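You operate a simulated robot arm through the tools that you are given. There is no shell and no other tool. Be economical: measure what you need, move in short steps, check, and stop when the job is done.

You are at the controls of a simulated robot arm. One attempt, no reset.

TASK
Key in job 4315: its number and distances A, B and C.
Fine: the figures stand on its sheet in the rack; press no other blue, MODE, SAVE or PRINT key.

It is judged by the outcome, as a careful person would: the job done as asked, and still so three seconds after it is handed in. It fails if anything else is knocked over, pushed out of place, dropped, spilled or broken. Flat cloth is picked up by pressing the open fingertips on it (5 to 10 N) and closing them slowly along it; thin cloth reads only 2 to 8 mm in the jaws.

THE ROBOT
A 7-joint arm with a two-finger parallel gripper on a trunk, on a base that drives. Base frame: it is fixed to the floor where the robot stands at the start and does not move with it; the origin is under the middle of the robot, x ahead of it, y to its left, z up. Units: mm, degrees, N and s.
With the tool pointing down near the work surface it reaches from about 420 to 900 mm from the robot's upright axis, wherever it stands. Its first joint turns from -115.0 to 115.0 degrees. Places, roughly: job key [600, 0, 1100]; job sheet [1250, 1000, 1000]; letter a key [600, 300, 1100]; letter b key [600, 200, 1100]; letter c key [600, 200, 1100]; main switch [700, 200, 1200]; printer switch [1000, -300, 1200]; speed knob [700, 100, 1200]. Payload 3.91 kg.
The TCP is the grasp point between the finger pads, 30 mm short of the fingertips. In the tool frame z runs along the fingers and y along their closing line. The gripper opens to 110 mm. The fingers are 20 mm wide and 10 mm thick; the gripper's body (48 by 112 mm) begins 55 mm behind the TCP.
Orientation is that of the tool frame in the base frame, as a unit quaternion [w, x, y, z]. With the fingers straight down and closing along the base's y, the tool's x points along the base's -x, its y along +y and its z along -z.

THE INTERFACE
- The arm moves only by the tool move_arm. Its argument "plan" is a list of rows, each a list of 7 numbers: the opening, from 0 (shut) to 1 (fully open), then the shift along the base's x, y, z in units of 500 mm (1.0 is 500 mm), then the turn, a rotation vector about the base's x, y, z in units of 180 degrees (1.0 is 180 degrees). In form: [[grip, dx, dy, dz, wx, wy, wz], ...]. A call has 1 to 10 rows; each row is the pose to reach, as a shift and turn from the pose commanded when the call began. A call with a number of a shift or a turn outside -1 to 1 is refused whole. Rows are played at 5 a second. More than 50 mm and 8.6 degrees between two rows, or a gripper value outside its range, and nothing of the call is played. Where a pose cannot be reached the arm comes as near as it can. A force on the tool above 90 N (or 10 N above the force at the start of the call, whichever is more), or a blocked arm, ends the call early, and 0.2 s more pass. The fingers move at their own pace (about 153 mm/s each) and stop on an object; they squeeze with about 36 N. The grip force told is the motor's: it shows also when the fingers shut on nothing. Time passes only in rows, and 0.2 s behind the last, so rows that repeat a pose let the fingers close. It gives the time, the measured TCP pose, the force on the tool (base axes), the opening and the grip force at its end, in the units of the frame above (readings bear some noise), with the torque about the TCP (base axes, N m) and any sound that the robot's microphone picked up, and new pictures: "show" is both (left out), scene, wrist or none.
- Cameras (640 x 400 px; columns grow to the right, rows downward): "scene" is now at [231.2, 177.5, 1509]; the picture's right is [-0.30, -0.95, 0.00], its down [-0.37, 0.12, -0.92] and it looks along [0.88, -0.28, -0.39] (base axes); focal length 241 px, centre (320, 200). "wrist" rides on the gripper at [72, 17, -103] in the tool frame; the picture's right is [-0.23, 0.97, 0.00], its down [-0.76, -0.18, -0.62] and it looks along [-0.61, -0.14, 0.78] (tool axes); focal length 222 px, centre (320, 200). There is no depth. A picture from a camera that has moved, and an enlarged one, comes with that camera's place and axes in the base frame and with its lens.
- move_column(by): slides the trunk up (or, below 0, down) by that many mm; the arm and the scene camera ride with it, the base frame stays. It gives what a move gives, with no picture.
- steer(legs): drives the robot by 1 to 6 legs, each [ahead, left, turn to the left] in mm, mm and degrees, along the robot's own axes; the way and the turn of a leg run together, so that a leg with both is an arc; at most 1500 mm and 180 degrees a leg. The arm and the cameras ride along, it lands a little off, and it stops where it bumps. It gives what a move gives, and a new picture of the scene camera.
- head_to(pan, tilt): turns the head with the scene camera to pan (to the left, within 80 degrees either way) and tilt (down, from -29 to 69), counted from straight ahead of the robot. It gives what a move gives, and a new picture of the scene camera.
- close_up(camera, box): a new picture of the part [left, top, right, bottom] of that camera's present view, enlarged. The clock stands still meanwhile.
- finish_job(): hands the job in; it is judged then, once.

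Work in short steps. Places have to be worked out from the pictures, the camera data and where the tool is seen: move nearer, look again, correct. Check each grasp and each placing, and mend what went wrong. You have 120 turns and 260 pictures in all, those below and enlarged ones among them. Open the gripper and draw the arm clear of the work before you hand the job in, unless the task says otherwise; then end with one line.

The tools are called after "Emit:" by a JSON object that holds its "name" and its "arguments". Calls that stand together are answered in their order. move_arm: Moves the arm, as the interface text tells. Its arguments: {"type":"object","properties":{"plan":{"type":"array"},"show":{"type":"string","enum":["both","scene","wrist","none"]}},"required":["plan"]} The other tools are called the same way: move_column (by) slides the trunk up or down; steer (legs) drives the base; head_to (pan, tilt) turns the head that bears the scene camera; close_up (camera, box) takes an enlarged picture of a part of a camera's view; finish_job () hands the job in.

At the start:

```text
time_s: 0.0
tool_pos: [543.7, 107.7, 1390.0]
tool_rot: [0.0, -0.001, 1.0, 0.001]
ft_force: [-0.7, -0.3, -0.3]
wrist_torque: [-0.06, -0.01, 0.01]
finger_gap: 109.9
grasp_force: 0.0
trunk travel left (down, up): [-825.0, 165.0]
robot x, y, heading: [-2.0, 1.4, 0.0]
head pan, tilt: [-17.5, 22.7]
```

scene: 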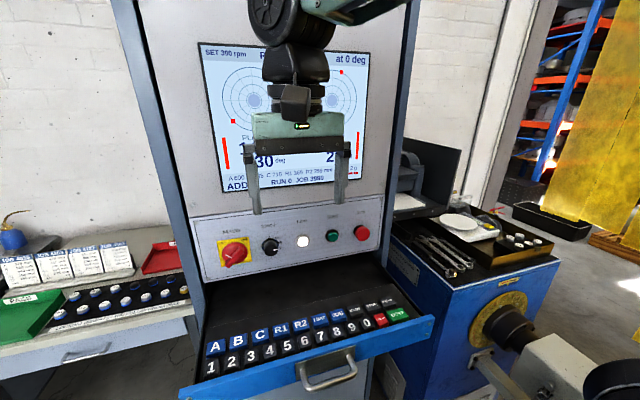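
wrist: 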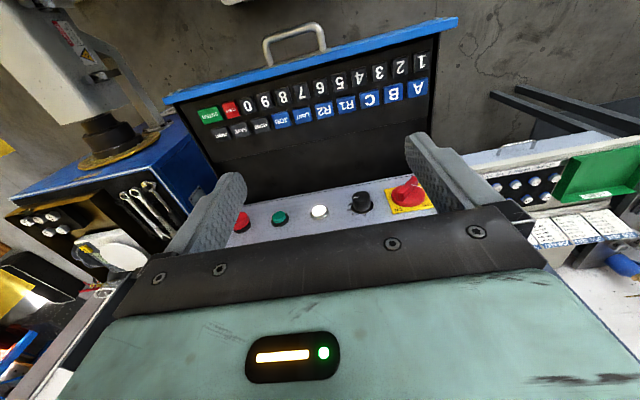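

The picture shows a balancing-machine console with keys in a drawer, and sheets in a rack on the left. I turn the head toward the rack, after enlarging the keyboard.

Emit:
{"name": "close_up", "arguments": {"camera": "scene", "box": [180, 280, 440, 400]}}

Emit:
{"name": "close_up", "arguments": {"camera": "scene", "box": [0, 230, 180, 342]}}

Emit:
{"name": "close_up", "arguments": {"camera": "scene", "box": [190, 40, 380, 200]}}

Emit:
{"name": "head_to", "arguments": {"pan": 35, "tilt": 25}}

```text
2.46 times, centred on (310, 340) of scene
camera zoom: at [231.2, 177.5, 1509.0], right [-0.3, -0.95, 0.0], down [-0.37, 0.12, -0.92], along [0.88, -0.28, -0.39], focal length 593 px, centre (345, -145)
```

zoom: 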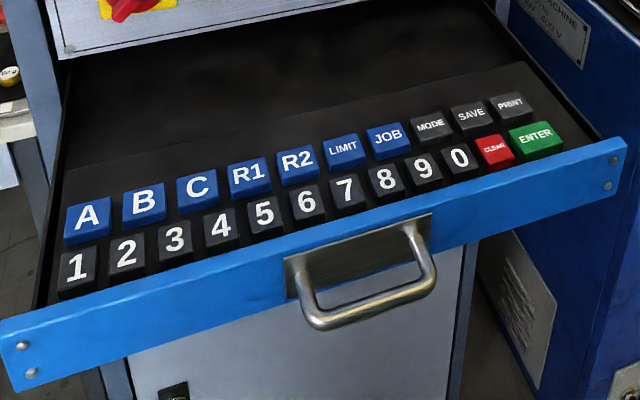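

```text
3.56 times, centred on (90, 286) of scene
camera zoom: at [231.2, 177.5, 1509.0], right [-0.3, -0.95, 0.0], down [-0.37, 0.12, -0.92], along [0.88, -0.28, -0.39], focal length 857 px, centre (1138, -106)
```

zoom: 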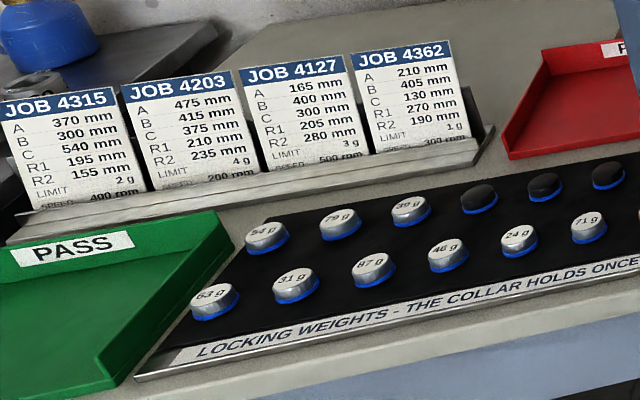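

```text
2.50 times, centred on (285, 120) of scene
camera zoom: at [231.2, 177.5, 1509.0], right [-0.3, -0.95, 0.0], down [-0.37, 0.12, -0.92], along [0.88, -0.28, -0.39], focal length 603 px, centre (408, 400)
```

zoom: 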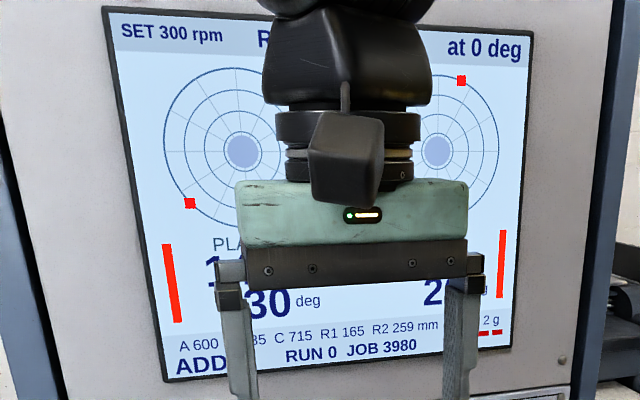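

```text
time_s: 1.2
tool_pos: [545.8, 108.7, 1390.1]
tool_rot: [0.0, -0.002, 1.0, 0.001]
ft_force: [-0.1, 0.0, -0.3]
wrist_torque: [0.02, -0.03, 0.03]
finger_gap: 109.9
grasp_force: 0.0
trunk travel left (down, up): [-825.0, 165.0]
robot x, y, heading: [2.0, 0.3, 0.3]
head pan, tilt: [35.0, 25.0]
camera scene: at [218.4, 258.2, 1505.4], right [0.57, -0.82, 0.0], down [-0.35, -0.24, -0.91], along [0.74, 0.52, -0.42], focal length 241 px, centre (320, 200)
```

scene: 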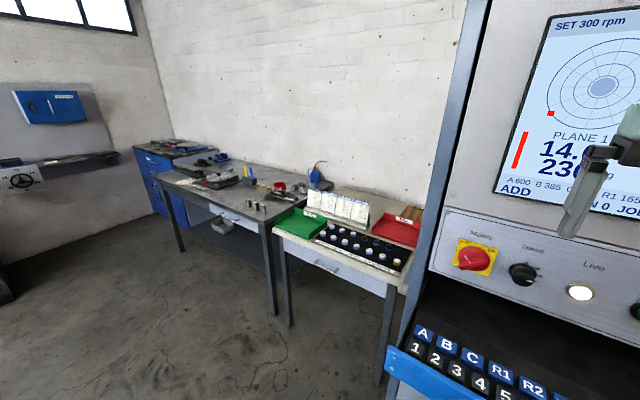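

I enlarge the 4315 sheet to confirm its figures.

Emit:
{"name": "close_up", "arguments": {"camera": "scene", "box": [300, 182, 350, 222]}}

Emit:
{"name": "head_to", "arguments": {"pan": -10, "tilt": 40}}

```text
10.00 times, centred on (325, 202) of scene
camera zoom: at [218.4, 258.2, 1505.4], right [0.57, -0.82, 0.0], down [-0.35, -0.24, -0.91], along [0.74, 0.52, -0.42], focal length 2411 px, centre (270, 180)
```

zoom: 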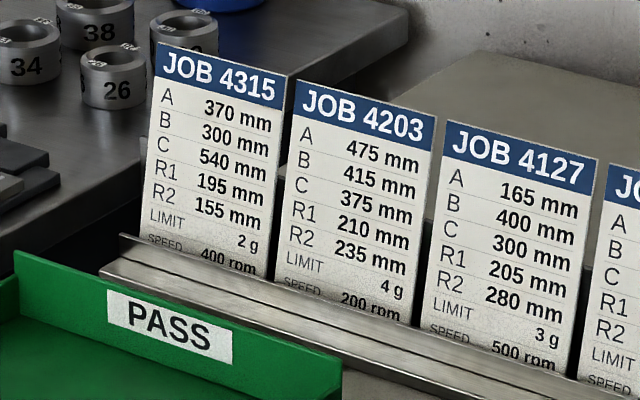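

```text
time_s: 2.3
tool_pos: [545.8, 107.3, 1389.7]
tool_rot: [0.0, -0.001, 1.0, 0.001]
ft_force: [0.3, -0.1, 0.8]
wrist_torque: [-0.01, -0.01, 0.01]
finger_gap: 110.3
grasp_force: 0.0
trunk travel left (down, up): [-825.0, 165.0]
robot x, y, heading: [3.2, -3.5, -0.3]
head pan, tilt: [-10.0, 40.0]
camera scene: at [226.6, 190.7, 1482.1], right [-0.17, -0.98, 0.0], down [-0.63, 0.11, -0.77], along [0.75, -0.13, -0.64], focal length 241 px, centre (320, 200)
```

scene: 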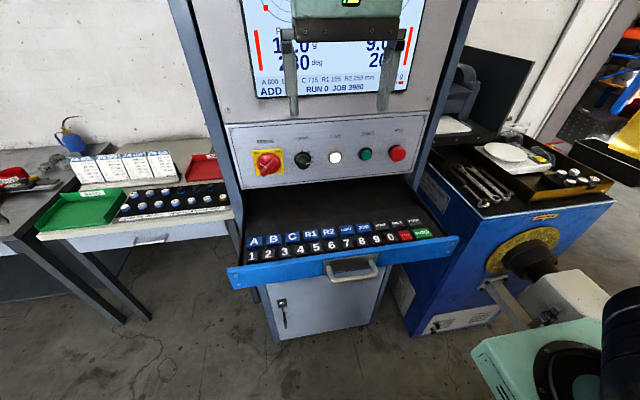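

The figures are clear: job 4315, A 370, B 300, C 540. By triangulation the key tops are at z≈1060: the digit row at x≈563 (1 at y≈278, 0 at y≈-32) and the blue row at x≈602 (A 275, B 232, C 190, JOB 21). I close the fingers and move above JOB, tips about 45 mm over it.

Emit:
{"name": "move_arm", "arguments": {"plan": [[0, 0.018, -0.028, -0.085, 0, 0, 0], [0, 0.037, -0.057, -0.17, 0, 0, 0], [0, 0.056, -0.086, -0.25, 0, 0, 0], [0, 0.075, -0.115, -0.33, 0, 0, 0], [0, 0.095, -0.143, -0.41, 0, 0, 0], [0, 0.114, -0.172, -0.49, 0, 0, 0], [0, 0.114, -0.172, -0.51, 0, 0, 0], [0, 0.114, -0.172, -0.51, 0, 0, 0]], "show": "wrist"}}

Emit:
{"name": "head_to", "arguments": {"pan": -10, "tilt": 28}}

```text
time_s: 4.1
tool_pos: [600.4, 21.9, 1134.0]
tool_rot: [0.0, -0.001, 1.0, 0.001]
ft_force: [0.5, 0.1, -0.3]
wrist_torque: [-0.01, -0.01, -0.03]
finger_gap: 0.0
grasp_force: 35.7
trunk travel left (down, up): [-825.0, 165.0]
robot x, y, heading: [-1.8, 0.7, 0.1]
head pan, tilt: [-10.0, 40.0]
camera wrist: at [529.6, 39.5, 1237.2], right [0.23, 0.97, 0.0], down [0.76, -0.18, 0.62], along [0.61, -0.14, -0.78], focal length 222 px, centre (320, 200)
```

wrist: 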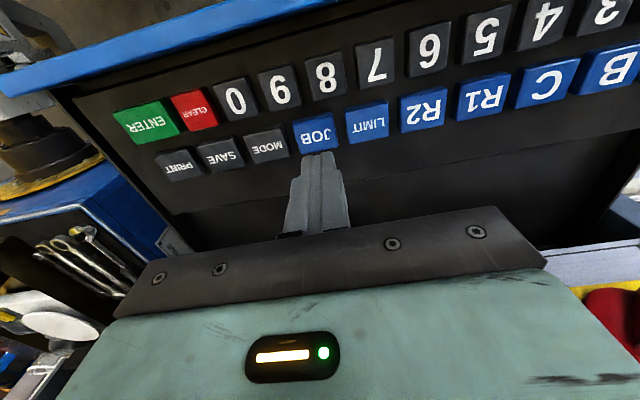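

```text
time_s: 4.9
tool_pos: [602.3, 21.7, 1134.6]
tool_rot: [0.0, -0.001, 1.0, 0.002]
ft_force: [-0.1, -0.3, -0.7]
wrist_torque: [0.0, 0.02, 0.01]
finger_gap: 0.0
grasp_force: 36.0
trunk travel left (down, up): [-825.0, 165.0]
robot x, y, heading: [0.6, 2.7, 0.1]
head pan, tilt: [-10.0, 28.0]
camera scene: at [232.7, 189.5, 1500.5], right [-0.17, -0.98, 0.0], down [-0.46, 0.08, -0.88], along [0.87, -0.15, -0.47], focal length 241 px, centre (320, 200)
```

scene: 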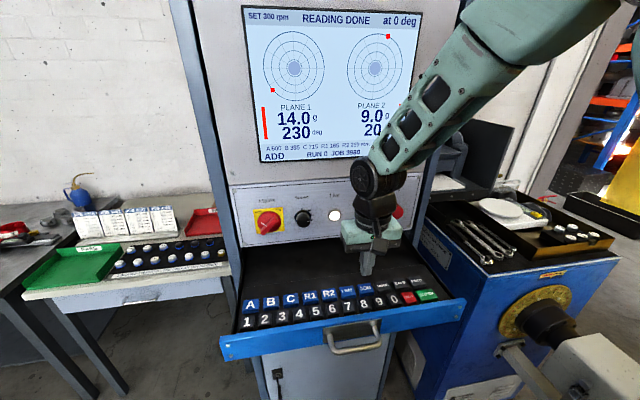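

Tips line up over JOB at about (600, 21). I press gently down to about 4 mm below the estimated top, and read the force and sound.

Emit:
{"name": "move_arm", "arguments": {"plan": [[0, 0, 0, -0.05, 0, 0, 0], [0, 0, 0, -0.08, 0, 0, 0], [0, 0, 0, -0.088, 0, 0, 0], [0, 0, 0, -0.092, 0, 0, 0], [0, 0, 0, -0.096, 0, 0, 0]], "show": "both"}}

```text
time_s: 6.1
tool_pos: [602.6, 22.7, 1087.1]
tool_rot: [0.002, -0.002, 1.0, 0.001]
ft_force: [-0.4, 0.8, 4.9]
wrist_torque: [0.02, 0.05, 0.0]
finger_gap: 0.0
grasp_force: 36.2
trunk travel left (down, up): [-825.0, 165.0]
robot x, y, heading: [-5.5, 1.3, -0.2]
head pan, tilt: [-10.0, 28.0]
heard: click
camera scene: at [232.4, 189.5, 1500.7], right [-0.17, -0.98, 0.0], down [-0.46, 0.08, -0.88], along [0.87, -0.15, -0.47], focal length 241 px, centre (320, 200)
camera wrist: at [529.5, 39.4, 1189.9], right [0.23, 0.97, 0.0], down [0.76, -0.18, 0.62], along [0.61, -0.14, -0.78], focal length 222 px, centre (320, 200)
```

scene: 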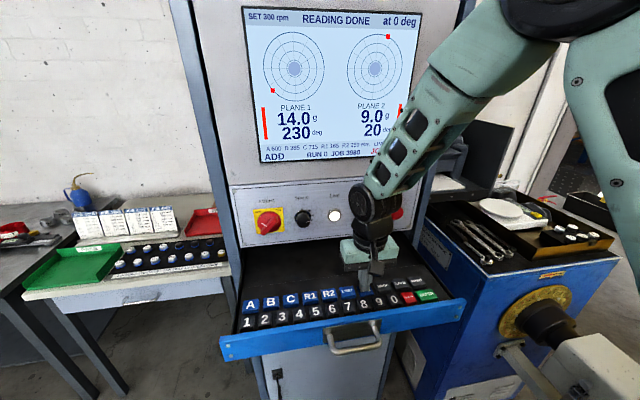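
wrist: 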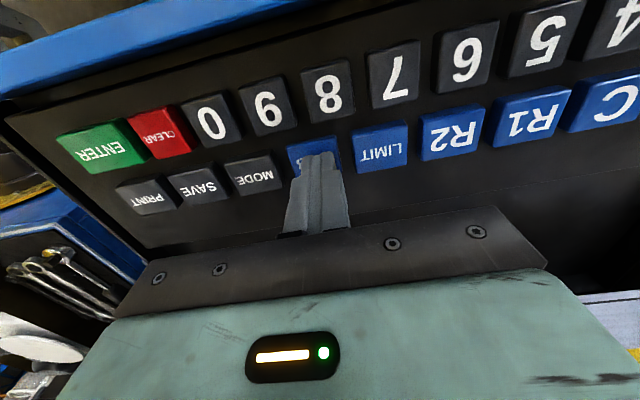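

Click heard, and the screen now shows red text starting "JO…". I lift, move to key 4 and press it to the same depth.

Emit:
{"name": "move_arm", "arguments": {"plan": [[0, 0, 0, 0.05, 0, 0, 0], [0, -0.025, 0.09, 0.05, 0, 0, 0], [0, -0.05, 0.18, 0.05, 0, 0, 0], [0, -0.079, 0.26, 0.05, 0, 0, 0], [0, -0.079, 0.306, 0.05, 0, 0, 0], [0, -0.079, 0.306, 0.045, 0, 0, 0], [0, -0.079, 0.306, 0.012, 0, 0, 0], [0, -0.079, 0.306, 0.004, 0, 0, 0], [0, -0.079, 0.306, 0.0, 0, 0, 0]], "show": "both"}}

Emit:
{"name": "close_up", "arguments": {"camera": "scene", "box": [240, 100, 420, 212]}}

```text
time_s: 8.1
tool_pos: [563.8, 175.5, 1087.4]
tool_rot: [0.0, 0.0, 1.0, 0.001]
ft_force: [0.6, 0.7, 3.7]
wrist_torque: [0.0, 0.0, -0.06]
finger_gap: 0.0
grasp_force: 35.8
trunk travel left (down, up): [-825.0, 165.0]
robot x, y, heading: [-0.6, -1.6, -0.1]
head pan, tilt: [-10.0, 28.0]
heard: click
camera scene: at [232.6, 189.5, 1500.6], right [-0.17, -0.98, 0.0], down [-0.46, 0.08, -0.88], along [0.87, -0.15, -0.47], focal length 241 px, centre (320, 200)
camera wrist: at [490.2, 192.5, 1190.2], right [0.23, 0.97, 0.0], down [0.76, -0.18, 0.62], along [0.61, -0.14, -0.78], focal length 222 px, centre (320, 200)
```

scene: 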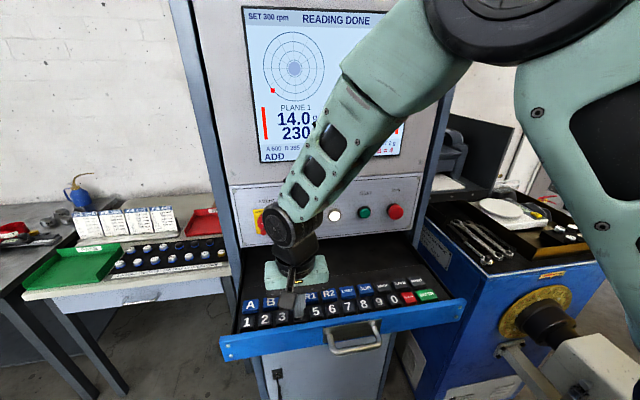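
wrist: 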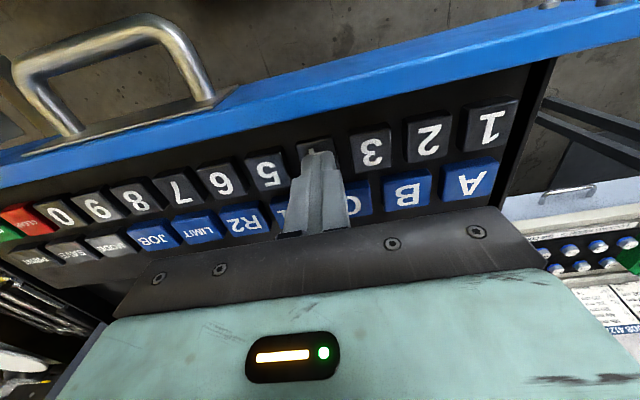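

```text
3.56 times, centred on (330, 156) of scene
camera zoom: at [232.6, 189.5, 1500.6], right [-0.17, -0.98, 0.0], down [-0.46, 0.08, -0.88], along [0.87, -0.15, -0.47], focal length 857 px, centre (284, 356)
```

zoom: 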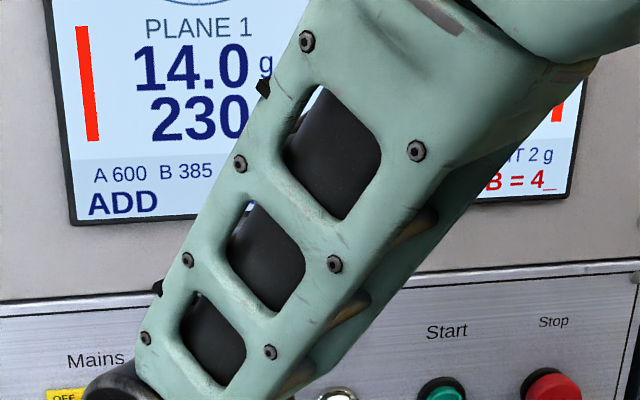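

"JOB = 4_" shows. Now 3, then 1, in one call.

Emit:
{"name": "move_arm", "arguments": {"plan": [[0, 0, 0, 0.04, 0, 0, 0], [0, 0, 0.069, 0.04, 0, 0, 0], [0, 0, 0.069, 0.014, 0, 0, 0], [0, 0, 0.069, 0.0, 0, 0, 0], [0, 0, 0.069, 0.0, 0, 0, 0], [0, 0, 0.069, 0.04, 0, 0, 0], [0, 0, 0.15, 0.04, 0, 0, 0], [0, 0, 0.207, 0.04, 0, 0, 0], [0, 0, 0.207, 0.014, 0, 0, 0], [0, 0, 0.207, 0.0, 0, 0, 0]], "show": "scene"}}

Emit:
{"name": "close_up", "arguments": {"camera": "scene", "box": [240, 100, 420, 212]}}

```text
time_s: 10.3
tool_pos: [562.0, 277.5, 1087.1]
tool_rot: [0.001, -0.001, 1.0, 0.0]
ft_force: [-0.6, -1.6, 5.7]
wrist_torque: [-0.05, 0.0, -0.05]
finger_gap: 0.1
grasp_force: 36.4
trunk travel left (down, up): [-825.0, 165.0]
robot x, y, heading: [1.7, -1.1, 0.4]
head pan, tilt: [-10.0, 28.0]
heard: click, click
camera scene: at [232.4, 189.3, 1500.8], right [-0.17, -0.98, 0.0], down [-0.46, 0.08, -0.88], along [0.87, -0.15, -0.47], focal length 241 px, centre (320, 200)
```

scene: 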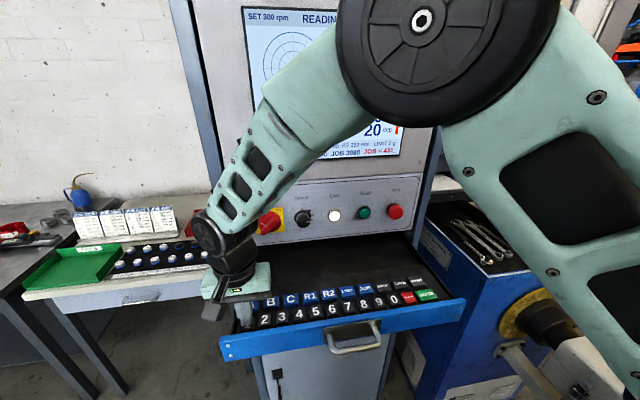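

```text
3.56 times, centred on (330, 156) of scene
camera zoom: at [232.4, 189.3, 1500.8], right [-0.17, -0.98, 0.0], down [-0.46, 0.08, -0.88], along [0.87, -0.15, -0.47], focal length 857 px, centre (284, 356)
```

zoom: 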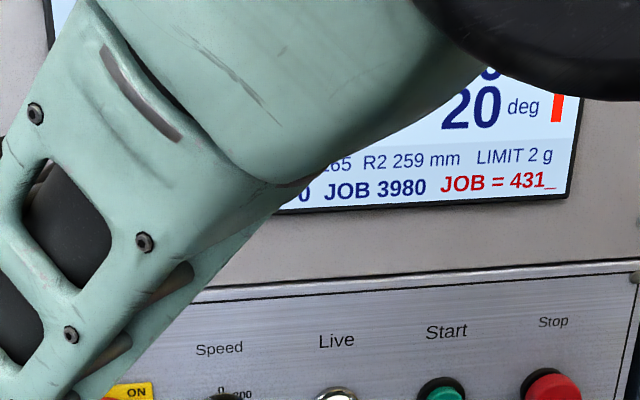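

"JOB = 431_". Next 5, 138 mm to the right.

Emit:
{"name": "move_arm", "arguments": {"plan": [[0, 0, 0, 0.04, 0, 0, 0], [0, 0, -0.09, 0.05, 0, 0, 0], [0, 0, -0.18, 0.05, 0, 0, 0], [0, 0, -0.25, 0.05, 0, 0, 0], [0, 0, -0.276, 0.04, 0, 0, 0], [0, 0, -0.276, 0.014, 0, 0, 0], [0, 0, -0.276, 0.0, 0, 0, 0], [0, 0, -0.276, 0.0, 0, 0, 0], [0, 0, -0.276, 0.05, 0, 0, 0]], "show": "scene"}}

Emit:
{"name": "close_up", "arguments": {"camera": "scene", "box": [240, 100, 420, 212]}}

```text
time_s: 12.3
tool_pos: [562.5, 139.4, 1112.4]
tool_rot: [-0.001, -0.001, 1.0, 0.0]
ft_force: [0.0, 0.4, -0.2]
wrist_torque: [-0.04, 0.03, 0.0]
finger_gap: 0.0
grasp_force: 36.4
trunk travel left (down, up): [-825.0, 165.0]
robot x, y, heading: [0.6, -0.9, -0.4]
head pan, tilt: [-10.0, 28.0]
heard: click
camera scene: at [233.0, 189.7, 1500.4], right [-0.17, -0.98, 0.0], down [-0.46, 0.08, -0.88], along [0.87, -0.15, -0.47], focal length 241 px, centre (320, 200)
```

scene: 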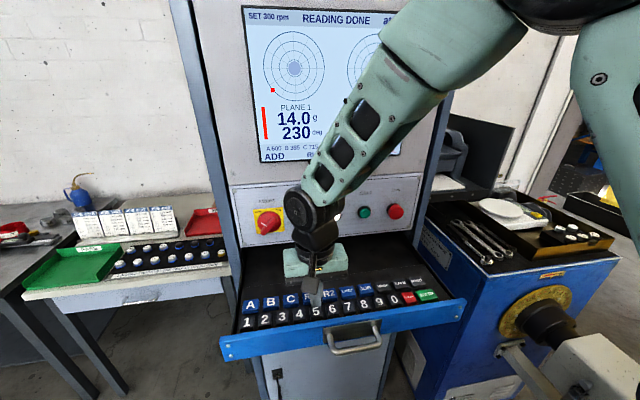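

```text
3.56 times, centred on (330, 156) of scene
camera zoom: at [233.0, 189.7, 1500.4], right [-0.17, -0.98, 0.0], down [-0.46, 0.08, -0.88], along [0.87, -0.15, -0.47], focal length 857 px, centre (284, 356)
```

zoom: 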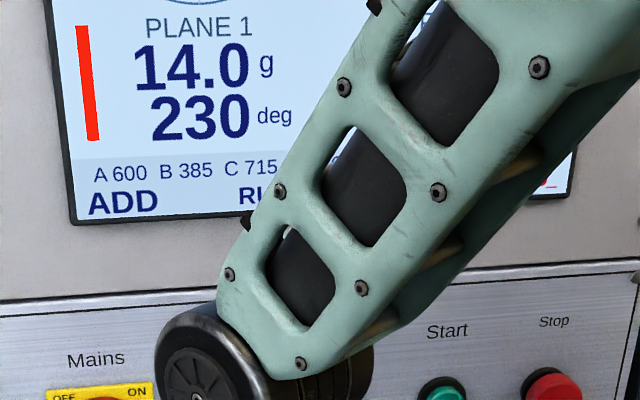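

One click, but the field is hidden by the arm. I go above ENTER (about y -108) without pressing and look.

Emit:
{"name": "move_arm", "arguments": {"plan": [[0, 0, -0.09, 0, 0, 0, 0], [0, 0, -0.18, 0, 0, 0, 0], [0, 0, -0.27, 0, 0, 0, 0], [0, 0, -0.36, 0, 0, 0, 0], [0, 0, -0.45, 0, 0, 0, 0], [0, -0.004, -0.495, 0, 0, 0, 0], [0, -0.004, -0.495, 0, 0, 0, 0]], "show": "both"}}

Emit:
{"name": "close_up", "arguments": {"camera": "scene", "box": [240, 100, 420, 212]}}

```text
time_s: 13.9
tool_pos: [560.7, -106.8, 1112.1]
tool_rot: [0.001, 0.0, 1.0, 0.0]
ft_force: [0.2, -0.2, -0.3]
wrist_torque: [0.0, 0.0, 0.01]
finger_gap: 0.1
grasp_force: 36.0
trunk travel left (down, up): [-825.0, 165.0]
robot x, y, heading: [1.0, 4.7, -0.0]
head pan, tilt: [-10.0, 28.0]
camera scene: at [232.7, 189.5, 1500.6], right [-0.17, -0.98, 0.0], down [-0.46, 0.08, -0.88], along [0.87, -0.15, -0.47], focal length 241 px, centre (320, 200)
camera wrist: at [488.4, -89.5, 1213.9], right [0.23, 0.97, 0.0], down [0.76, -0.18, 0.62], along [0.61, -0.14, -0.78], focal length 222 px, centre (320, 200)
```

scene: 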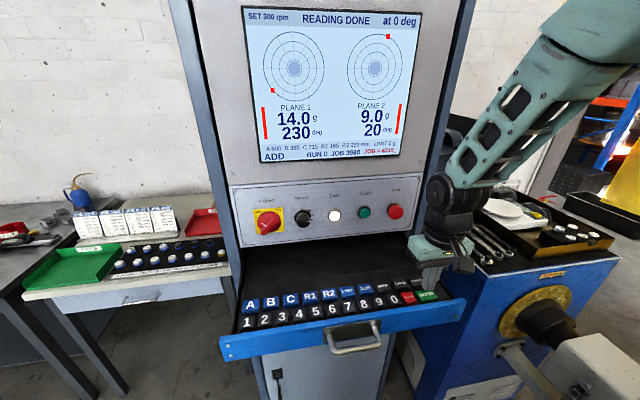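
wrist: 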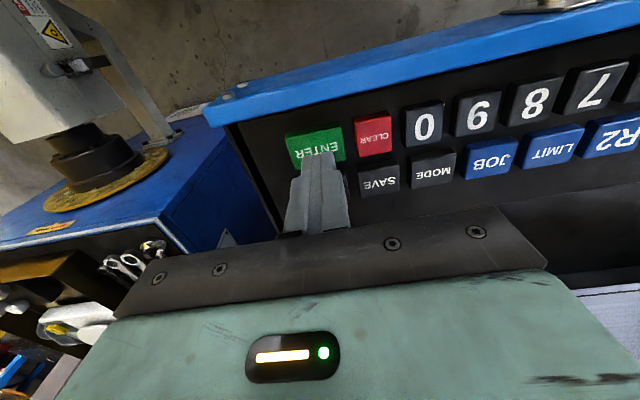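

```text
3.56 times, centred on (330, 156) of scene
camera zoom: at [232.7, 189.5, 1500.6], right [-0.17, -0.98, 0.0], down [-0.46, 0.08, -0.88], along [0.87, -0.15, -0.47], focal length 857 px, centre (284, 356)
```

zoom: 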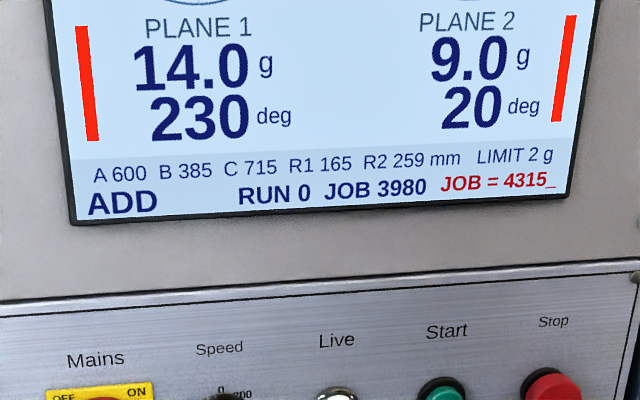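

"JOB = 4315_" and the tips are over ENTER. I press it and lift.

Emit:
{"name": "move_arm", "arguments": {"plan": [[0, 0, -0.003, -0.036, 0, 0, 0], [0, 0, -0.003, -0.05, 0, 0, 0], [0, 0, -0.003, -0.05, 0, 0, 0], [0, 0, -0.003, 0, 0, 0, 0]], "show": "none"}}

Emit:
{"name": "close_up", "arguments": {"camera": "scene", "box": [240, 100, 420, 212]}}

```text
time_s: 14.9
tool_pos: [562.4, -108.4, 1111.2]
tool_rot: [0.0, 0.0, 1.0, 0.001]
ft_force: [0.6, 0.8, -0.5]
wrist_torque: [0.01, 0.04, -0.01]
finger_gap: 0.0
grasp_force: 36.4
trunk travel left (down, up): [-825.0, 165.0]
robot x, y, heading: [3.9, -2.0, 0.2]
head pan, tilt: [-10.0, 28.0]
heard: click
```

```text
3.56 times, centred on (330, 156) of scene
camera zoom: at [233.1, 189.5, 1500.4], right [-0.17, -0.98, 0.0], down [-0.46, 0.08, -0.88], along [0.87, -0.15, -0.47], focal length 857 px, centre (284, 356)
```

zoom: 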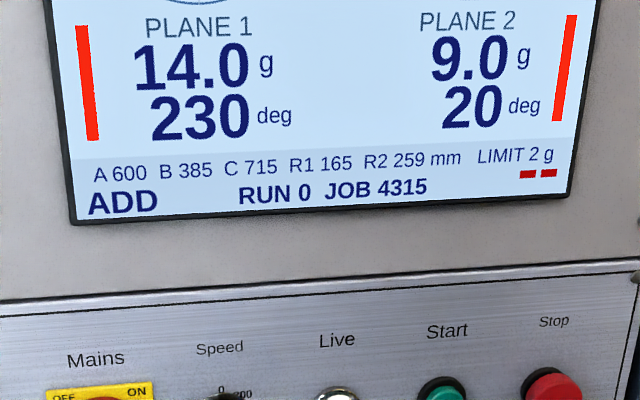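

JOB 4315 is entered. Now I travel to A (602, 275), 25 mm above the keys.

Emit:
{"name": "move_arm", "arguments": {"plan": [[0, 0.01, 0.09, 0, 0, 0, 0], [0, 0.02, 0.18, 0, 0, 0, 0], [0, 0.03, 0.27, 0, 0, 0, 0], [0, 0.04, 0.36, 0, 0, 0, 0], [0, 0.05, 0.45, 0, 0, 0, 0], [0, 0.06, 0.54, 0, 0, 0, 0], [0, 0.07, 0.63, 0, 0, 0, 0], [0, 0.082, 0.72, 0, 0, 0, 0], [0, 0.082, 0.767, 0, 0, 0, 0], [0, 0.082, 0.767, 0, 0, 0, 0]], "show": "wrist"}}

```text
time_s: 17.1
tool_pos: [601.4, 276.3, 1111.8]
tool_rot: [0.0, -0.001, 1.0, 0.001]
ft_force: [0.2, 0.5, 0.0]
wrist_torque: [-0.02, -0.02, 0.04]
finger_gap: 0.1
grasp_force: 36.0
trunk travel left (down, up): [-825.0, 165.0]
robot x, y, heading: [2.9, 1.1, 0.1]
head pan, tilt: [-10.0, 28.0]
camera wrist: at [529.2, 293.8, 1213.9], right [0.23, 0.97, 0.0], down [0.76, -0.18, 0.62], along [0.61, -0.14, -0.78], focal length 222 px, centre (320, 200)
```

wrist: 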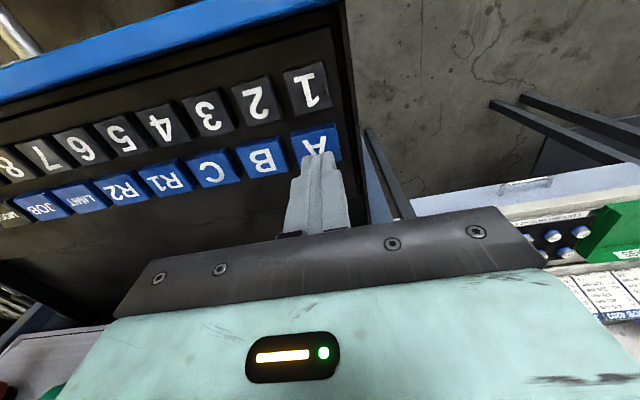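

Over A. I press A, then travel to and press 3.

Emit:
{"name": "move_arm", "arguments": {"plan": [[0, 0, -0.002, -0.036, 0, 0, 0], [0, 0, -0.002, -0.05, 0, 0, 0], [0, 0, -0.002, -0.05, 0, 0, 0], [0, 0, -0.002, 0, 0, 0, 0], [0, -0.04, -0.065, 0, 0, 0, 0], [0, -0.079, -0.132, 0, 0, 0, 0], [0, -0.079, -0.132, -0.036, 0, 0, 0], [0, -0.079, -0.132, -0.05, 0, 0, 0], [0, -0.079, -0.132, -0.05, 0, 0, 0], [0, -0.079, -0.132, 0, 0, 0, 0]], "show": "scene"}}

Emit:
{"name": "close_up", "arguments": {"camera": "scene", "box": [240, 100, 420, 212]}}

```text
time_s: 19.3
tool_pos: [562.0, 209.7, 1111.2]
tool_rot: [0.0, -0.001, 1.0, 0.0]
ft_force: [-0.1, 1.1, 0.0]
wrist_torque: [0.0, -0.01, 0.04]
finger_gap: 0.0
grasp_force: 35.8
trunk travel left (down, up): [-825.0, 165.0]
robot x, y, heading: [-1.3, -1.4, -0.1]
head pan, tilt: [-10.0, 28.0]
heard: click, click
camera scene: at [232.9, 189.7, 1500.4], right [-0.17, -0.98, 0.0], down [-0.46, 0.08, -0.88], along [0.87, -0.15, -0.47], focal length 241 px, centre (320, 200)
```

scene: 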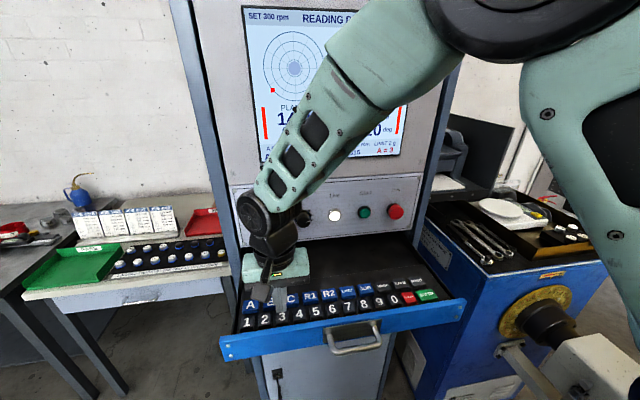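

```text
3.56 times, centred on (330, 156) of scene
camera zoom: at [232.9, 189.7, 1500.4], right [-0.17, -0.98, 0.0], down [-0.46, 0.08, -0.88], along [0.87, -0.15, -0.47], focal length 857 px, centre (284, 356)
```

zoom: 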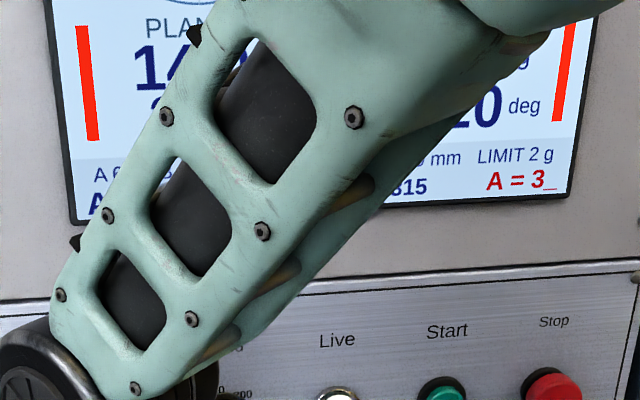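

"A = 3_". Next 7, ending above 0.

Emit:
{"name": "move_arm", "arguments": {"plan": [[0, 0, -0.092, 0, 0, 0, 0], [0, 0, -0.184, 0, 0, 0, 0], [0, 0, -0.276, 0, 0, 0, 0], [0, 0, -0.276, -0.036, 0, 0, 0], [0, 0, -0.276, -0.05, 0, 0, 0], [0, 0, -0.276, -0.05, 0, 0, 0], [0, 0, -0.276, 0, 0, 0, 0], [0, 0, -0.35, 0, 0, 0, 0], [0, 0, -0.43, 0, 0, 0, 0], [0, 0, -0.484, 0, 0, 0, 0]], "show": "scene"}}

Emit:
{"name": "close_up", "arguments": {"camera": "scene", "box": [240, 100, 420, 212]}}

```text
time_s: 21.5
tool_pos: [562.7, -32.8, 1111.1]
tool_rot: [0.0, 0.0, 1.0, 0.001]
ft_force: [0.4, 0.2, 0.1]
wrist_torque: [-0.02, 0.01, -0.04]
finger_gap: 0.1
grasp_force: 36.5
trunk travel left (down, up): [-825.0, 165.0]
robot x, y, heading: [-2.6, 0.7, 0.3]
head pan, tilt: [-10.0, 28.0]
heard: click
camera scene: at [232.7, 190.0, 1500.5], right [-0.17, -0.98, 0.0], down [-0.46, 0.08, -0.88], along [0.87, -0.15, -0.47], focal length 241 px, centre (320, 200)
```

scene: 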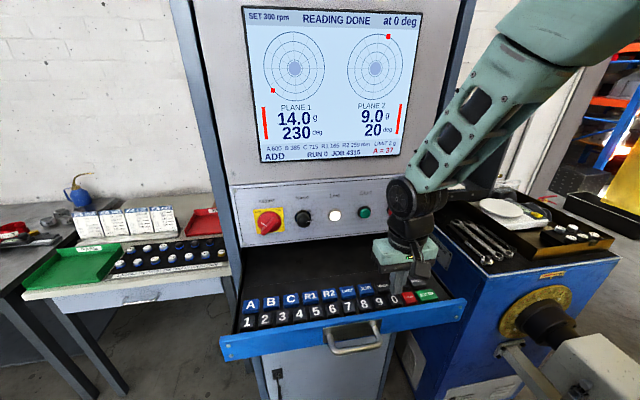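

```text
3.56 times, centred on (330, 156) of scene
camera zoom: at [232.7, 190.0, 1500.5], right [-0.17, -0.98, 0.0], down [-0.46, 0.08, -0.88], along [0.87, -0.15, -0.47], focal length 857 px, centre (284, 356)
```

zoom: 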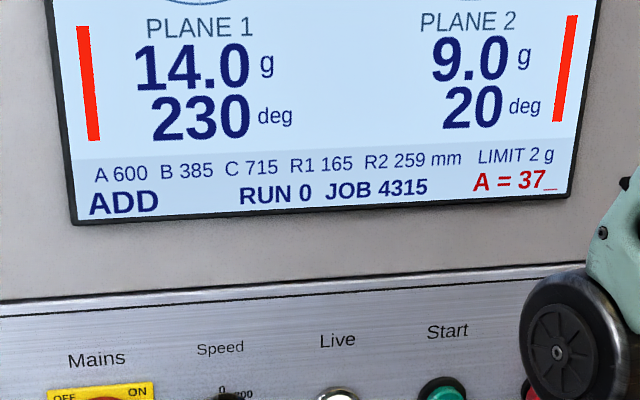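

"A = 37_". Press 0, then move to above ENTER.

Emit:
{"name": "move_arm", "arguments": {"plan": [[0, 0, 0, 0, 0, 0, 0], [0, 0, 0, -0.036, 0, 0, 0], [0, 0, 0, -0.05, 0, 0, 0], [0, 0, 0, -0.05, 0, 0, 0], [0, 0, 0, 0, 0, 0, 0], [0, 0, -0.08, 0, 0, 0, 0], [0, -0.003, -0.152, 0, 0, 0, 0], [0, -0.003, -0.152, 0, 0, 0, 0]], "show": "none"}}

Emit:
{"name": "close_up", "arguments": {"camera": "scene", "box": [240, 100, 420, 212]}}

```text
time_s: 23.3
tool_pos: [560.8, -109.8, 1112.9]
tool_rot: [0.0, -0.001, 1.0, 0.001]
ft_force: [0.1, -0.7, -0.6]
wrist_torque: [0.01, -0.01, -0.02]
finger_gap: 0.0
grasp_force: 35.4
trunk travel left (down, up): [-825.0, 165.0]
robot x, y, heading: [1.5, 1.3, -0.4]
head pan, tilt: [-10.0, 28.0]
heard: click
```

```text
3.56 times, centred on (330, 156) of scene
camera zoom: at [232.7, 189.6, 1500.5], right [-0.17, -0.98, 0.0], down [-0.46, 0.08, -0.88], along [0.87, -0.15, -0.47], focal length 857 px, centre (284, 356)
```

zoom: 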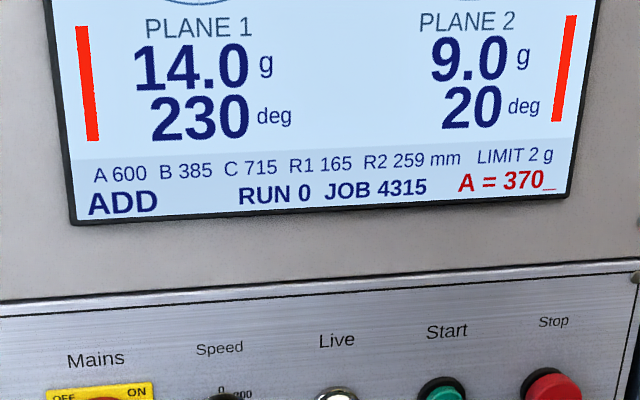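

"A = 370_". Press ENTER, then start travelling to B.

Emit:
{"name": "move_arm", "arguments": {"plan": [[0, 0, 0, -0.036, 0, 0, 0], [0, 0, 0, -0.05, 0, 0, 0], [0, 0, 0, -0.05, 0, 0, 0], [0, 0, 0, 0, 0, 0, 0], [0, 0.013, 0.09, 0, 0, 0, 0], [0, 0.026, 0.18, 0, 0, 0, 0], [0, 0.04, 0.27, 0, 0, 0, 0], [0, 0.055, 0.36, 0, 0, 0, 0], [0, 0.07, 0.45, 0, 0, 0, 0], [0, 0.083, 0.54, 0, 0, 0, 0]], "show": "none"}}

Emit:
{"name": "move_arm", "arguments": {"plan": [[0, 0, 0.08, 0, 0, 0, 0], [0, 0, 0.142, 0, 0, 0, 0], [0, 0, 0.142, 0, 0, 0, 0]], "show": "both"}}

Emit:
{"name": "close_up", "arguments": {"camera": "scene", "box": [240, 100, 420, 212]}}

```text
time_s: 25.5
tool_pos: [602.0, 160.9, 1112.1]
tool_rot: [0.0, -0.001, 1.0, 0.001]
ft_force: [0.1, -0.3, 0.9]
wrist_torque: [0.04, 0.06, -0.01]
finger_gap: 0.1
grasp_force: 36.1
trunk travel left (down, up): [-825.0, 165.0]
robot x, y, heading: [-1.1, 1.6, -0.2]
head pan, tilt: [-10.0, 28.0]
heard: click
```

```text
time_s: 26.3
tool_pos: [601.2, 232.4, 1111.7]
tool_rot: [0.0, -0.002, 1.0, 0.002]
ft_force: [0.0, 0.5, -0.1]
wrist_torque: [0.01, 0.02, -0.05]
finger_gap: 0.0
grasp_force: 35.6
trunk travel left (down, up): [-825.0, 165.0]
robot x, y, heading: [0.5, -0.5, -0.2]
head pan, tilt: [-10.0, 28.0]
camera scene: at [232.7, 189.6, 1500.6], right [-0.17, -0.98, 0.0], down [-0.46, 0.08, -0.88], along [0.87, -0.15, -0.47], focal length 241 px, centre (320, 200)
camera wrist: at [529.8, 249.5, 1214.4], right [0.23, 0.97, 0.0], down [0.76, -0.18, 0.62], along [0.61, -0.14, -0.78], focal length 222 px, centre (320, 200)
```

scene: 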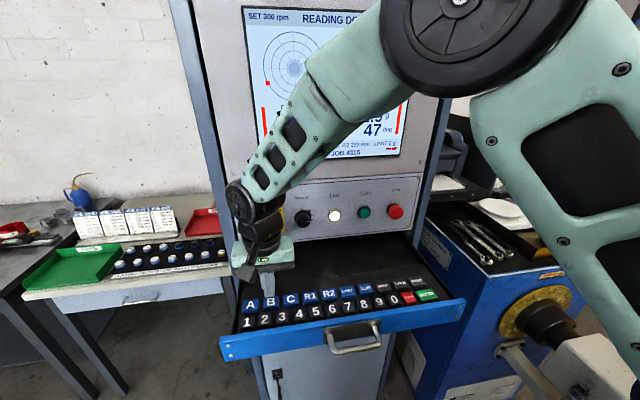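
wrist: 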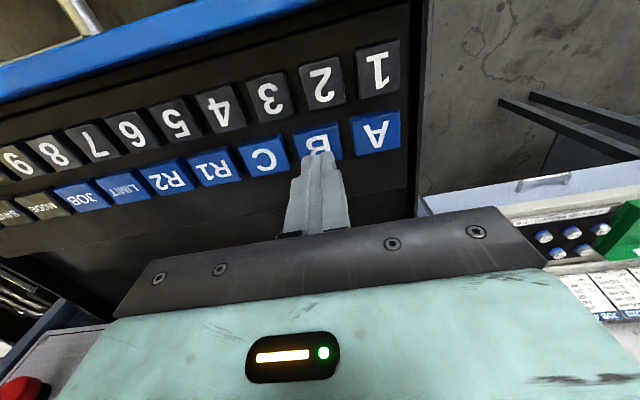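

```text
3.56 times, centred on (330, 156) of scene
camera zoom: at [232.7, 189.6, 1500.6], right [-0.17, -0.98, 0.0], down [-0.46, 0.08, -0.88], along [0.87, -0.15, -0.47], focal length 857 px, centre (284, 356)
```

zoom: 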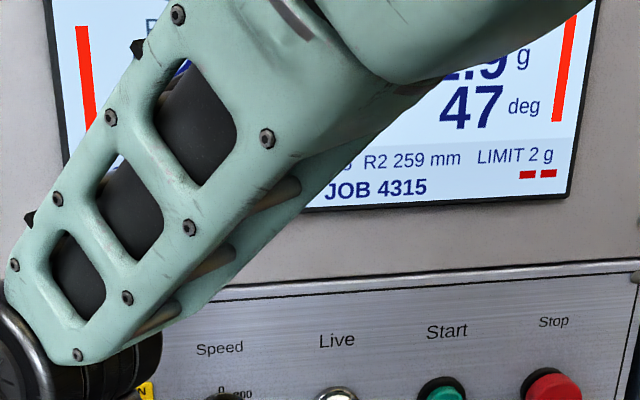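

A was accepted (reading recomputed). Over B: press B, then 3.

Emit:
{"name": "move_arm", "arguments": {"plan": [[0, 0, 0, -0.036, 0, 0, 0], [0, 0, 0, -0.05, 0, 0, 0], [0, 0, 0, -0.05, 0, 0, 0], [0, 0, 0, 0, 0, 0, 0], [0, -0.04, -0.024, 0, 0, 0, 0], [0, -0.079, -0.046, 0, 0, 0, 0], [0, -0.079, -0.046, -0.036, 0, 0, 0], [0, -0.079, -0.046, -0.05, 0, 0, 0], [0, -0.079, -0.046, -0.05, 0, 0, 0], [0, -0.079, -0.046, 0, 0, 0, 0]], "show": "none"}}

Emit:
{"name": "close_up", "arguments": {"camera": "scene", "box": [240, 100, 420, 212]}}

```text
time_s: 28.5
tool_pos: [562.9, 208.4, 1110.6]
tool_rot: [0.0, -0.001, 1.0, 0.002]
ft_force: [1.0, 0.2, -0.5]
wrist_torque: [0.0, 0.04, 0.0]
finger_gap: 0.0
grasp_force: 35.8
trunk travel left (down, up): [-825.0, 165.0]
robot x, y, heading: [-3.6, 0.6, -0.1]
head pan, tilt: [-10.0, 28.0]
heard: click, click
```

```text
3.56 times, centred on (330, 156) of scene
camera zoom: at [232.9, 189.7, 1500.4], right [-0.17, -0.98, 0.0], down [-0.46, 0.08, -0.88], along [0.87, -0.15, -0.47], focal length 857 px, centre (284, 356)
```

zoom: 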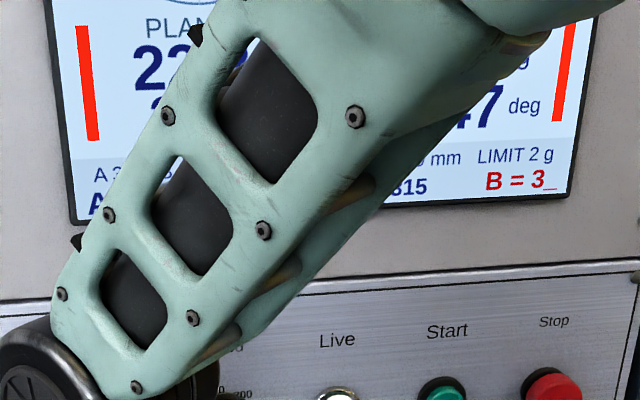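

"B = 3_". Travel to 0 and press it once.

Emit:
{"name": "move_arm", "arguments": {"plan": [[0, 0, -0.085, 0, 0, 0, 0], [0, 0, -0.17, 0, 0, 0, 0], [0, 0, -0.255, 0, 0, 0, 0], [0, 0, -0.34, 0, 0, 0, 0], [0, 0, -0.42, 0, 0, 0, 0], [0, 0, -0.482, 0, 0, 0, 0], [0, 0, -0.482, -0.036, 0, 0, 0], [0, 0, -0.482, -0.05, 0, 0, 0], [0, 0, -0.482, -0.05, 0, 0, 0], [0, 0, -0.482, 0, 0, 0, 0]], "show": "none"}}

Emit:
{"name": "close_up", "arguments": {"camera": "scene", "box": [240, 100, 420, 212]}}

```text
time_s: 30.7
tool_pos: [563.0, -32.0, 1112.3]
tool_rot: [-0.001, -0.002, 1.0, 0.001]
ft_force: [-0.1, -0.5, -0.1]
wrist_torque: [0.03, 0.03, 0.0]
finger_gap: 0.0
grasp_force: 36.1
trunk travel left (down, up): [-825.0, 165.0]
robot x, y, heading: [0.7, -2.3, -0.1]
head pan, tilt: [-10.0, 28.0]
heard: click
```

```text
3.56 times, centred on (330, 156) of scene
camera zoom: at [233.0, 189.6, 1500.4], right [-0.17, -0.98, 0.0], down [-0.46, 0.08, -0.88], along [0.87, -0.15, -0.47], focal length 857 px, centre (284, 356)
```

zoom: 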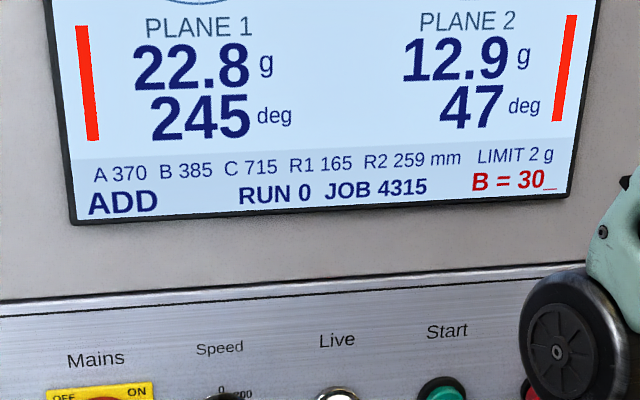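

A is 370 and "B = 30_". Press 0 again, then go above ENTER.

Emit:
{"name": "move_arm", "arguments": {"plan": [[0, 0, 0, 0, 0, 0, 0], [0, 0, 0, -0.036, 0, 0, 0], [0, 0, 0, -0.05, 0, 0, 0], [0, 0, 0, -0.05, 0, 0, 0], [0, 0, 0, 0, 0, 0, 0], [0, 0, -0.08, 0, 0, 0, 0], [0, -0.003, -0.152, 0, 0, 0, 0], [0, -0.003, -0.152, 0, 0, 0, 0]], "show": "none"}}

Emit:
{"name": "close_up", "arguments": {"camera": "scene", "box": [240, 100, 420, 212]}}

```text
time_s: 32.5
tool_pos: [560.9, -108.1, 1111.6]
tool_rot: [0.0, -0.001, 1.0, 0.001]
ft_force: [0.2, -1.1, 0.5]
wrist_torque: [0.02, -0.02, -0.04]
finger_gap: 0.0
grasp_force: 36.0
trunk travel left (down, up): [-825.0, 165.0]
robot x, y, heading: [1.9, -3.0, -0.2]
head pan, tilt: [-10.0, 28.0]
heard: click
```

```text
3.56 times, centred on (330, 156) of scene
camera zoom: at [232.7, 189.6, 1500.5], right [-0.17, -0.98, 0.0], down [-0.46, 0.08, -0.88], along [0.87, -0.15, -0.47], focal length 857 px, centre (284, 356)
```

zoom: 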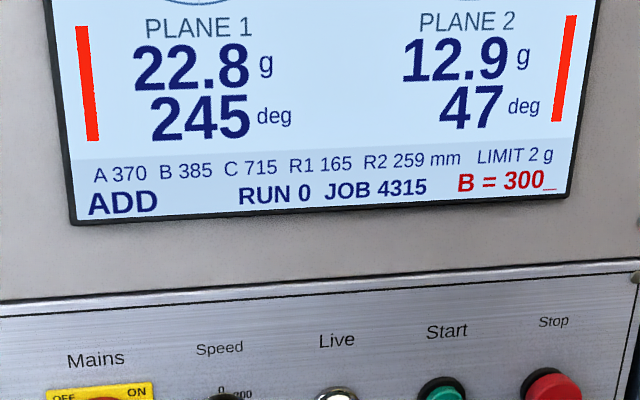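

"B = 300_". Press ENTER, then travel to C (602, 190).

Emit:
{"name": "move_arm", "arguments": {"plan": [[0, 0, 0, -0.036, 0, 0, 0], [0, 0, 0, -0.05, 0, 0, 0], [0, 0, 0, -0.05, 0, 0, 0], [0, 0, 0, 0, 0, 0, 0], [0, 0.013, 0.09, 0, 0, 0, 0], [0, 0.026, 0.18, 0, 0, 0, 0], [0, 0.04, 0.27, 0, 0, 0, 0], [0, 0.055, 0.36, 0, 0, 0, 0], [0, 0.07, 0.45, 0, 0, 0, 0], [0, 0.083, 0.54, 0, 0, 0, 0]], "show": "none"}}

Emit:
{"name": "move_arm", "arguments": {"plan": [[0, 0, 0.057, 0, 0, 0, 0], [0, 0, 0.057, 0, 0, 0, 0]], "show": "both"}}

Emit:
{"name": "close_up", "arguments": {"camera": "scene", "box": [240, 100, 420, 212]}}

```text
time_s: 34.7
tool_pos: [603.4, 160.8, 1111.8]
tool_rot: [0.0, 0.0, 1.0, 0.001]
ft_force: [0.3, -0.4, 0.2]
wrist_torque: [0.05, 0.01, -0.01]
finger_gap: 0.0
grasp_force: 36.4
trunk travel left (down, up): [-825.0, 165.0]
robot x, y, heading: [-2.2, 0.8, -0.0]
head pan, tilt: [-10.0, 28.0]
heard: click
```

```text
time_s: 35.3
tool_pos: [603.8, 190.5, 1111.5]
tool_rot: [0.0, -0.001, 1.0, 0.0]
ft_force: [-0.3, 0.0, 0.6]
wrist_torque: [-0.01, -0.02, 0.0]
finger_gap: 0.3
grasp_force: 35.9
trunk travel left (down, up): [-825.0, 165.0]
robot x, y, heading: [6.6, 1.7, -0.0]
head pan, tilt: [-10.0, 28.0]
camera scene: at [232.7, 189.5, 1500.6], right [-0.17, -0.98, 0.0], down [-0.46, 0.08, -0.88], along [0.87, -0.15, -0.47], focal length 241 px, centre (320, 200)
camera wrist: at [530.6, 208.6, 1213.7], right [0.23, 0.97, 0.0], down [0.76, -0.18, 0.62], along [0.61, -0.14, -0.78], focal length 222 px, centre (320, 200)
```

scene: 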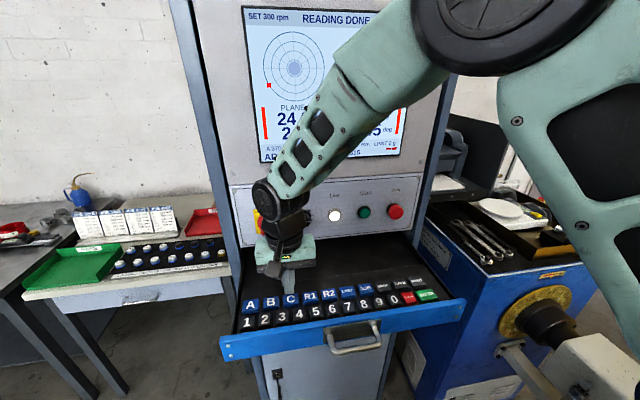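
wrist: 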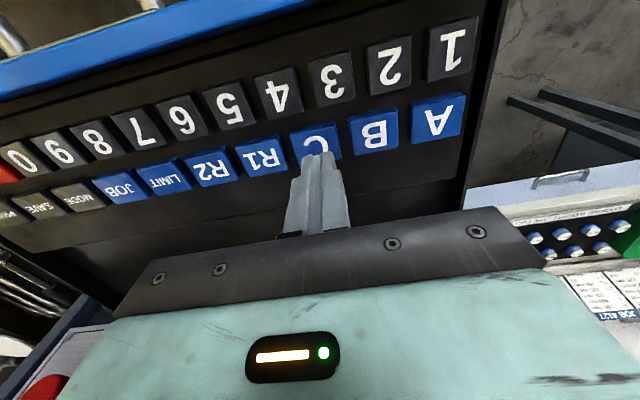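

```text
3.56 times, centred on (330, 156) of scene
camera zoom: at [232.7, 189.5, 1500.6], right [-0.17, -0.98, 0.0], down [-0.46, 0.08, -0.88], along [0.87, -0.15, -0.47], focal length 857 px, centre (284, 356)
```

zoom: 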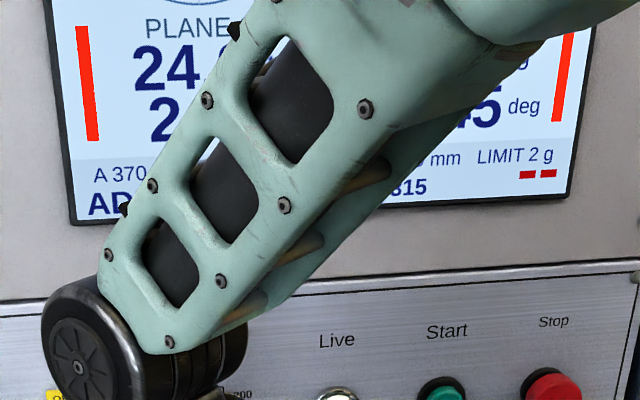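

Over C. Press C, then 5.

Emit:
{"name": "move_arm", "arguments": {"plan": [[0, -0.001, 0, -0.036, 0, 0, 0], [0, -0.001, 0, -0.05, 0, 0, 0], [0, -0.001, 0, -0.05, 0, 0, 0], [0, -0.001, 0, 0, 0, 0, 0], [0, -0.04, -0.05, 0, 0, 0, 0], [0, -0.081, -0.1, 0, 0, 0, 0], [0, -0.081, -0.1, -0.036, 0, 0, 0], [0, -0.081, -0.1, -0.05, 0, 0, 0], [0, -0.081, -0.1, -0.05, 0, 0, 0], [0, -0.081, -0.1, 0, 0, 0, 0]], "show": "none"}}

Emit:
{"name": "close_up", "arguments": {"camera": "scene", "box": [240, 100, 420, 212]}}

```text
time_s: 37.5
tool_pos: [562.0, 139.3, 1111.3]
tool_rot: [-0.001, -0.002, 1.0, 0.0]
ft_force: [-0.7, -0.7, -0.1]
wrist_torque: [-0.02, 0.0, 0.0]
finger_gap: 0.1
grasp_force: 35.9
trunk travel left (down, up): [-825.0, 165.0]
robot x, y, heading: [3.2, 0.7, -0.1]
head pan, tilt: [-10.0, 28.0]
heard: click, click
```

```text
3.56 times, centred on (330, 156) of scene
camera zoom: at [233.0, 189.7, 1500.4], right [-0.17, -0.98, 0.0], down [-0.46, 0.08, -0.88], along [0.87, -0.15, -0.47], focal length 857 px, centre (284, 356)
```

zoom: 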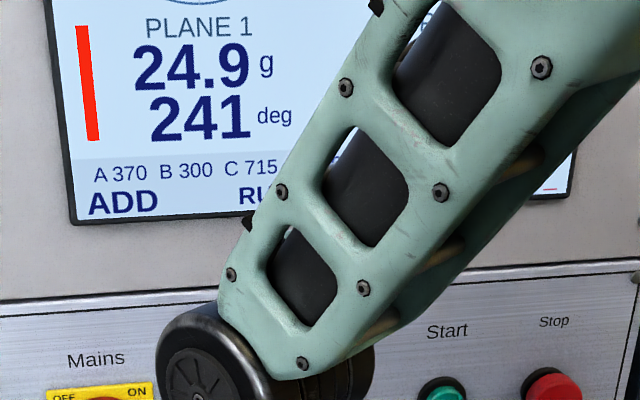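

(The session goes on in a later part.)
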